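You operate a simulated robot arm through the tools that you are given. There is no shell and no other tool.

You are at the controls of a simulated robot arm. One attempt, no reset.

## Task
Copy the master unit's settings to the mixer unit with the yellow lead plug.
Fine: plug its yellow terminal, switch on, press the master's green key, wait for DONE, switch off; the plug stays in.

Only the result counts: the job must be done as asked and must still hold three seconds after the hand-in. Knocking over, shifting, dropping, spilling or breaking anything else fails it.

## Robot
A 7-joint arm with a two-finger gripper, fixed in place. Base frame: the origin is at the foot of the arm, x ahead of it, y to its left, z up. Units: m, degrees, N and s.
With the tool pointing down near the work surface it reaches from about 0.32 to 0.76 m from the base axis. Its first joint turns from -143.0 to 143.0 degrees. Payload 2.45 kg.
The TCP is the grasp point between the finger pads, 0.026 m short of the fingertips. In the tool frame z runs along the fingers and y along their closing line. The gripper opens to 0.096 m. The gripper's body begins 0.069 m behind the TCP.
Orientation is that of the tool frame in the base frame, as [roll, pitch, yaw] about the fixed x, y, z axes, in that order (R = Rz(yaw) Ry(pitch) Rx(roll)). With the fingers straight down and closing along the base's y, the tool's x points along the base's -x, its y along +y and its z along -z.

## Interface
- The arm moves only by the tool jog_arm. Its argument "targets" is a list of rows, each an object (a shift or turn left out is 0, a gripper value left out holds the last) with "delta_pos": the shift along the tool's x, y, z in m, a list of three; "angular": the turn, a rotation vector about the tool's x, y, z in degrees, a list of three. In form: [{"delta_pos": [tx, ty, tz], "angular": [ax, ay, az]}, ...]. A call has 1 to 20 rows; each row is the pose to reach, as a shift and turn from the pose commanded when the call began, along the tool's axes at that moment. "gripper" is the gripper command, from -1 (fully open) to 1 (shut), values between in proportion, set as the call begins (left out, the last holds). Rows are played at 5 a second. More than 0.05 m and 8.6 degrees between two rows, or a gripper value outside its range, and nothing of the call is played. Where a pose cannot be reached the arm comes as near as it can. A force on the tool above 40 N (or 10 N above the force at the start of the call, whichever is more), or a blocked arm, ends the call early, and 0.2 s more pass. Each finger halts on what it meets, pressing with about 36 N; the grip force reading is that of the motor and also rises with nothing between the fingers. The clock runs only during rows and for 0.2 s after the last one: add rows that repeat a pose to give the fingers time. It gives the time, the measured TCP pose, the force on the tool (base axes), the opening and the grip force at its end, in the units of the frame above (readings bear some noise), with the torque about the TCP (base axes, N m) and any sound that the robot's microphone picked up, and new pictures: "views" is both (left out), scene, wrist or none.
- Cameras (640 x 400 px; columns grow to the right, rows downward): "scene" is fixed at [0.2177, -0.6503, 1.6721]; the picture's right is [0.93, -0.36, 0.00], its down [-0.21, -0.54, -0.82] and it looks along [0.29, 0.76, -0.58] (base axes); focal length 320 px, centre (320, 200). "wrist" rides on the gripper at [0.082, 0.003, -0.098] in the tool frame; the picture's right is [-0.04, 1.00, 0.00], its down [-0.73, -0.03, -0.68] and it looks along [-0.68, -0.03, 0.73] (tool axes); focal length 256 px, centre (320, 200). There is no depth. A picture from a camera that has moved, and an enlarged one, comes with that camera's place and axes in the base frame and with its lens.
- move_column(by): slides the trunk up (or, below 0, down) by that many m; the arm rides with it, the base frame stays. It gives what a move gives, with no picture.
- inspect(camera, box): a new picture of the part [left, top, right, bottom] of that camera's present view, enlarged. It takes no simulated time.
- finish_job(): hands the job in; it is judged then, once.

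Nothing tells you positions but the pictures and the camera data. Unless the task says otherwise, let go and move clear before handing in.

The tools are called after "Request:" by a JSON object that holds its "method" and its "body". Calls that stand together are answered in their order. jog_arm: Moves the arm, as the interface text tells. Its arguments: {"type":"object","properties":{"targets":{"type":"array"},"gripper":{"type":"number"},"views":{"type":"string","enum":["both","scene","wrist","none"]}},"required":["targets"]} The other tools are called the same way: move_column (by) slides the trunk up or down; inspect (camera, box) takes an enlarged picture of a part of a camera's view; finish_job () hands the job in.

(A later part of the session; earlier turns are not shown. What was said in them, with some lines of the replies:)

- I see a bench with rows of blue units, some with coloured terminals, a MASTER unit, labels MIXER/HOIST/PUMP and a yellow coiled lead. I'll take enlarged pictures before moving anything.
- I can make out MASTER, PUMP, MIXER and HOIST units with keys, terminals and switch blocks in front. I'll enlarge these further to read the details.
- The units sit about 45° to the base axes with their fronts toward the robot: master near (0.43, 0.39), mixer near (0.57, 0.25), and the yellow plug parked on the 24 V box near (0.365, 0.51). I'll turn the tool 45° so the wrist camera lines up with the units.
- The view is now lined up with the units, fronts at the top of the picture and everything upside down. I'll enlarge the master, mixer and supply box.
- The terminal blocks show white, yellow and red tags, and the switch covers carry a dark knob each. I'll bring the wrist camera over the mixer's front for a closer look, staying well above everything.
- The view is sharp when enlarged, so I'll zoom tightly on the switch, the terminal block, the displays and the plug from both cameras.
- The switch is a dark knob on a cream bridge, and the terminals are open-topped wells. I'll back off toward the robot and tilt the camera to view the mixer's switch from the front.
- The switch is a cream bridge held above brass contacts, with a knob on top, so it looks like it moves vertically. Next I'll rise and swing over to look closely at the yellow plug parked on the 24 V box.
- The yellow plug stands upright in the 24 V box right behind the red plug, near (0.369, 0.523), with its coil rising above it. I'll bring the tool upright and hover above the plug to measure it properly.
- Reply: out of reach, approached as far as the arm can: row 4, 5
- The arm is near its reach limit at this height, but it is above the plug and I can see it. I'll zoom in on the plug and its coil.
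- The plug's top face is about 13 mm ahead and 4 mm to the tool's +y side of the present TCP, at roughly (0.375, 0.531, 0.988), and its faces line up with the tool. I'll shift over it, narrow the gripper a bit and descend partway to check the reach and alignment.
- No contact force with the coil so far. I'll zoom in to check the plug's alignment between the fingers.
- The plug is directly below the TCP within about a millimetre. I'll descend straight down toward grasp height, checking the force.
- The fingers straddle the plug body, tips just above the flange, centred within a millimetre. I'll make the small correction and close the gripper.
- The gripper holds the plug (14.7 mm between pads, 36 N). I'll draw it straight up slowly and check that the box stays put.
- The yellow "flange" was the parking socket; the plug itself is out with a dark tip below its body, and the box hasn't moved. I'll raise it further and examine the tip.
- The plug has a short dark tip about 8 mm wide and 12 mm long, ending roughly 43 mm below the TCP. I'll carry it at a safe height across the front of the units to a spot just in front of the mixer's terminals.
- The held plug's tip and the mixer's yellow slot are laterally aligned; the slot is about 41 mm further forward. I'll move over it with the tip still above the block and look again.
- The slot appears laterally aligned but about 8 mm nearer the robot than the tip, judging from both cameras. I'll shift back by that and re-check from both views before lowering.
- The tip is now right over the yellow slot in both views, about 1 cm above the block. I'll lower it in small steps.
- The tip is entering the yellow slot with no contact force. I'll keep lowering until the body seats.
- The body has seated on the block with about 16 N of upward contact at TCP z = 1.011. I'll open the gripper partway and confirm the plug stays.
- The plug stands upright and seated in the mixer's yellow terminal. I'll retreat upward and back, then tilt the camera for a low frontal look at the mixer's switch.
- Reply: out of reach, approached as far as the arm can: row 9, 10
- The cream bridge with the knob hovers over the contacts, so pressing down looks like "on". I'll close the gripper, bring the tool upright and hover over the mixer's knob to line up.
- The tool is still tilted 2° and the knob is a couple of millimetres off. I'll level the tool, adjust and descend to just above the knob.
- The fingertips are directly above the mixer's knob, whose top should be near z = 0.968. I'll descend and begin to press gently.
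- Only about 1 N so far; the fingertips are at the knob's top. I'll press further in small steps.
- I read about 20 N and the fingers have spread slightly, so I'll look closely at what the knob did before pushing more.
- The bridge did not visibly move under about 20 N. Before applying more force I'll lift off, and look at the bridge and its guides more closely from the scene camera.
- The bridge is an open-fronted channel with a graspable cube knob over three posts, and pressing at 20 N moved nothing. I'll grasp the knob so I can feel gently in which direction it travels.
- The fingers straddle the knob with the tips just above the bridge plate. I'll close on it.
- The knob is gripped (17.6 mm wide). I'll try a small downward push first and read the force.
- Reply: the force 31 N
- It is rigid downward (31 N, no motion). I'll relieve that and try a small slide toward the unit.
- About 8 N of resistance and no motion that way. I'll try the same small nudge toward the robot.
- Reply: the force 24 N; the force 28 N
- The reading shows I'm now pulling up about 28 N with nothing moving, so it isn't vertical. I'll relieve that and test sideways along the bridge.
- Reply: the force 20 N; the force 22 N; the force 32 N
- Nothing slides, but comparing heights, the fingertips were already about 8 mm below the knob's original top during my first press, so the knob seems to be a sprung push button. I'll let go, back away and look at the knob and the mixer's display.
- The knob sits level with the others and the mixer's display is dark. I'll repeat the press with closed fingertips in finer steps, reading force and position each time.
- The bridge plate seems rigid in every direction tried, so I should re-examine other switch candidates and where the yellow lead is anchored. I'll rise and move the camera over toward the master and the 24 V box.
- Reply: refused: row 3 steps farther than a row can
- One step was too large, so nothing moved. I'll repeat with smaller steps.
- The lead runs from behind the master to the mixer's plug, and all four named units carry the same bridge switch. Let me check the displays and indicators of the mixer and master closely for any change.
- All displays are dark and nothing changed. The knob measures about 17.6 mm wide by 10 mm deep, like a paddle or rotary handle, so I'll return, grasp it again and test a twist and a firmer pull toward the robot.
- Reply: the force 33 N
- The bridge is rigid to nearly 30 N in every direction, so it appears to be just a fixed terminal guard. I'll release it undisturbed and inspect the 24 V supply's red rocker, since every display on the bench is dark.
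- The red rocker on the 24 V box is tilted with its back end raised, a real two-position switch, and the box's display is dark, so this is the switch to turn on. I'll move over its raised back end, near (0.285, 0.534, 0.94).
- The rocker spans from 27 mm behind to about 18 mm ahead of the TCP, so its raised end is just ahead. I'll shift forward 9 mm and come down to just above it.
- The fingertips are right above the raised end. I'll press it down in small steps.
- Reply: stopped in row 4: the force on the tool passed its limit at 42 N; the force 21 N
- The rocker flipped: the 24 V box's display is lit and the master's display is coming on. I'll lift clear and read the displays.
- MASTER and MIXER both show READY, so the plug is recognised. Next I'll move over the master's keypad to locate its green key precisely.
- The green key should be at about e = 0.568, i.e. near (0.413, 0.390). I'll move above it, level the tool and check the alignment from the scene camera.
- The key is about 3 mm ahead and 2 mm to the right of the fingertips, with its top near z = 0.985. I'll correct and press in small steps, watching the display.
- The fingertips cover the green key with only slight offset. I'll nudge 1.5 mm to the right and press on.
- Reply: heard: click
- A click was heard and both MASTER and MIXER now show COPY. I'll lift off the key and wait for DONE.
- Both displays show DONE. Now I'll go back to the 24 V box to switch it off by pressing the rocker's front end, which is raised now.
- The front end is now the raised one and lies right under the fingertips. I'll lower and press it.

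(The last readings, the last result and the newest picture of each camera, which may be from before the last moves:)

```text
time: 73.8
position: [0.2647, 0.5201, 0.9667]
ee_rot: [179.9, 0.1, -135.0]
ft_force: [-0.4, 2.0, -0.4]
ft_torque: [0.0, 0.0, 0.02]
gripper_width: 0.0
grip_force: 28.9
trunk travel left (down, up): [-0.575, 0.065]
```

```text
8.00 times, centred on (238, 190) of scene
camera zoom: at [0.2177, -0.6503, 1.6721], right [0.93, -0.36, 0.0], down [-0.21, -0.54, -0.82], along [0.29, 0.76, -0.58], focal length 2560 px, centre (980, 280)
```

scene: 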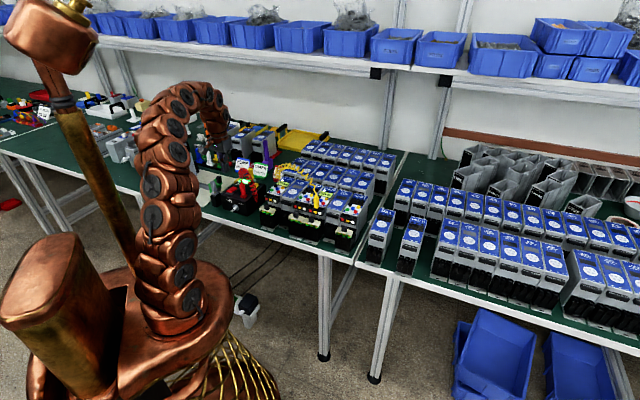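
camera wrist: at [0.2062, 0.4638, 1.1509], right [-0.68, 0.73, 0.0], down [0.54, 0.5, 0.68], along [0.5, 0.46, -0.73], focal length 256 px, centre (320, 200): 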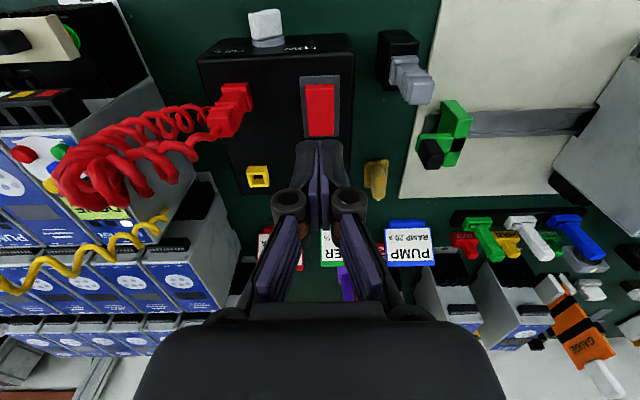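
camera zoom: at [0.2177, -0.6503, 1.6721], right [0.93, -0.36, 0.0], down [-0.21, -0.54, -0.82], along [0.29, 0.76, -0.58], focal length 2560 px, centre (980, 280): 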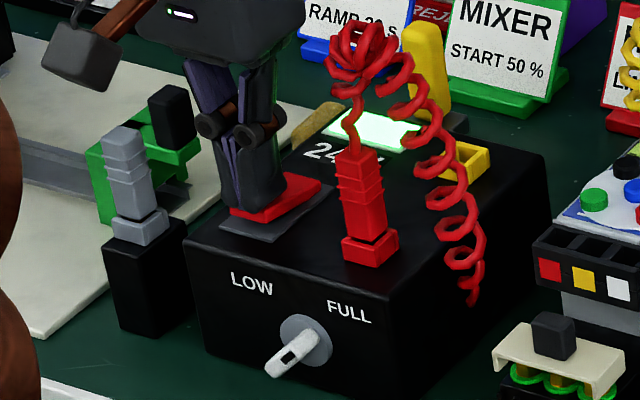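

Request:
{"method": "jog_arm", "body": {"targets": [{"delta_pos": [0, 0, 0.002]}, {"delta_pos": [0, 0, 0.004]}, {"delta_pos": [0, 0, 0.006]}, {"delta_pos": [0, 0, 0.008]}], "views": "none"}}

Request:
{"method": "inspect", "body": {"camera": "scene", "box": [210, 165, 265, 215]}}

```text
time: 74.8
position: [0.2662, 0.5201, 0.9588]
ee_rot: [179.9, 0.3, -135.0]
ft_force: [-4.5, -6.8, 31.7]
ft_torque: [0.07, -0.17, -0.09]
gripper_width: 0.006
grip_force: 28.5
trunk travel left (down, up): [-0.575, 0.065]
```

```text
8.00 times, centred on (238, 190) of scene
camera zoom: at [0.2177, -0.6503, 1.6721], right [0.93, -0.36, 0.0], down [-0.21, -0.54, -0.82], along [0.29, 0.76, -0.58], focal length 2560 px, centre (980, 280)
```

zoom: 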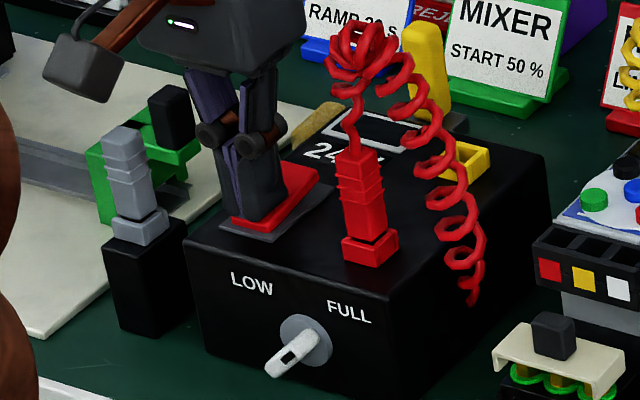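

The box's display is dark again, so the supply is off. I'll lift clear and check the final state of the rocker, the plug and the surroundings.

Request:
{"method": "jog_arm", "body": {"targets": [{"delta_pos": [0, 0, -0.015]}, {"delta_pos": [0, 0, -0.055]}, {"delta_pos": [0, 0, -0.1]}, {"delta_pos": [0, 0, -0.14]}, {"delta_pos": [0.04, 0, -0.165]}, {"delta_pos": [0.08, 0, -0.18]}, {"delta_pos": [0.08, 0, -0.18]}]}}

Request:
{"method": "inspect", "body": {"camera": "scene", "box": [205, 155, 345, 230]}}

Request:
{"method": "inspect", "body": {"camera": "scene", "box": [300, 175, 345, 225]}}

Request:
{"method": "inspect", "body": {"camera": "scene", "box": [210, 165, 265, 215]}}

```text
time: 76.4
position: [0.2089, 0.4613, 1.1366]
ee_rot: [179.9, 0.0, -135.0]
ft_force: [0.3, 0.0, 0.1]
ft_torque: [0.02, -0.01, 0.0]
gripper_width: 0.0
grip_force: 28.6
trunk travel left (down, up): [-0.575, 0.065]
camera wrist: at [0.1497, 0.4058, 1.2349], right [-0.68, 0.73, 0.0], down [0.54, 0.5, 0.68], along [0.5, 0.46, -0.73], focal length 256 px, centre (320, 200)
```

scene: 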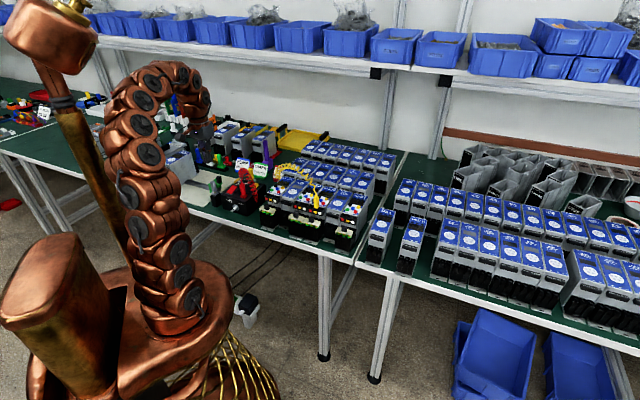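
wrist: 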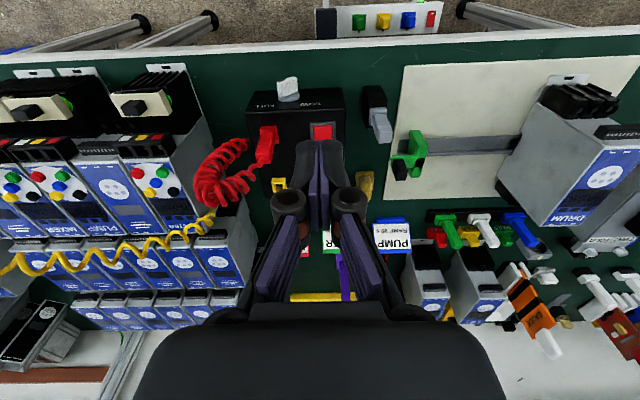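

```text
4.57 times, centred on (275, 192) of scene
camera zoom: at [0.2177, -0.6503, 1.6721], right [0.93, -0.36, 0.0], down [-0.21, -0.54, -0.82], along [0.29, 0.76, -0.58], focal length 1463 px, centre (526, 234)
```

zoom: 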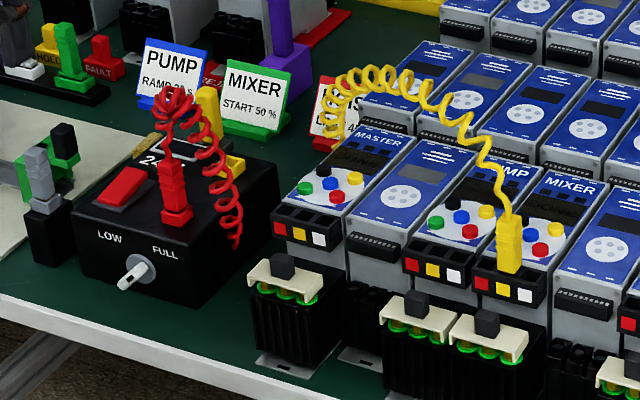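

```text
8.00 times, centred on (322, 200) of scene
camera zoom: at [0.2177, -0.6503, 1.6721], right [0.93, -0.36, 0.0], down [-0.21, -0.54, -0.82], along [0.29, 0.76, -0.58], focal length 2560 px, centre (300, 200)
```

zoom: 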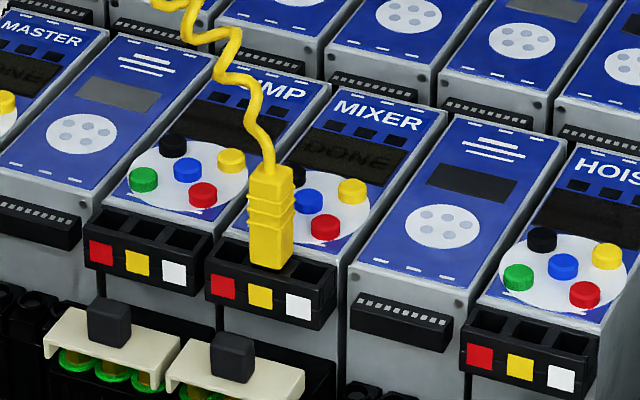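

```text
8.00 times, centred on (238, 190) of scene
camera zoom: at [0.2177, -0.6503, 1.6721], right [0.93, -0.36, 0.0], down [-0.21, -0.54, -0.82], along [0.29, 0.76, -0.58], focal length 2560 px, centre (980, 280)
```

zoom: 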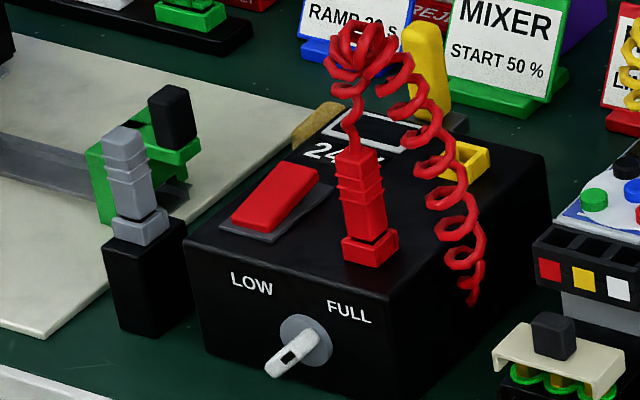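

The supply is off, with the rocker back in its original position. The master and mixer displays are unlit with DONE still faintly showing. The yellow plug stays seated in the mixer's yellow terminal, everything else looks where it was, and the arm is clear, so I'm handing in.

Request:
{"method": "finish_job", "body": {}}

```text
The job is handed in.
```

The master's settings were copied to the mixer, and I've handed the job in. Both displays showed COPY, then DONE.

- **Plug:** I moved the yellow plug from the 24 V box to the mixer's yellow terminal, and it is still in.
- **Switch:** The task didn't name the switch. I used the red rocker on the 24 V box, which brought up READY on the master and mixer. It is off again, and the displays are unlit.
- **Mixer bridge:** Before finding the rocker, I took the knob on the mixer's cream bridge for the switch. I pressed it, then gripped it and pushed, pulled and twisted it with up to about 31 N. It did not move, and I let go.

In the last pictures nothing else looked knocked or shifted, and the arm is clear of the bench items.
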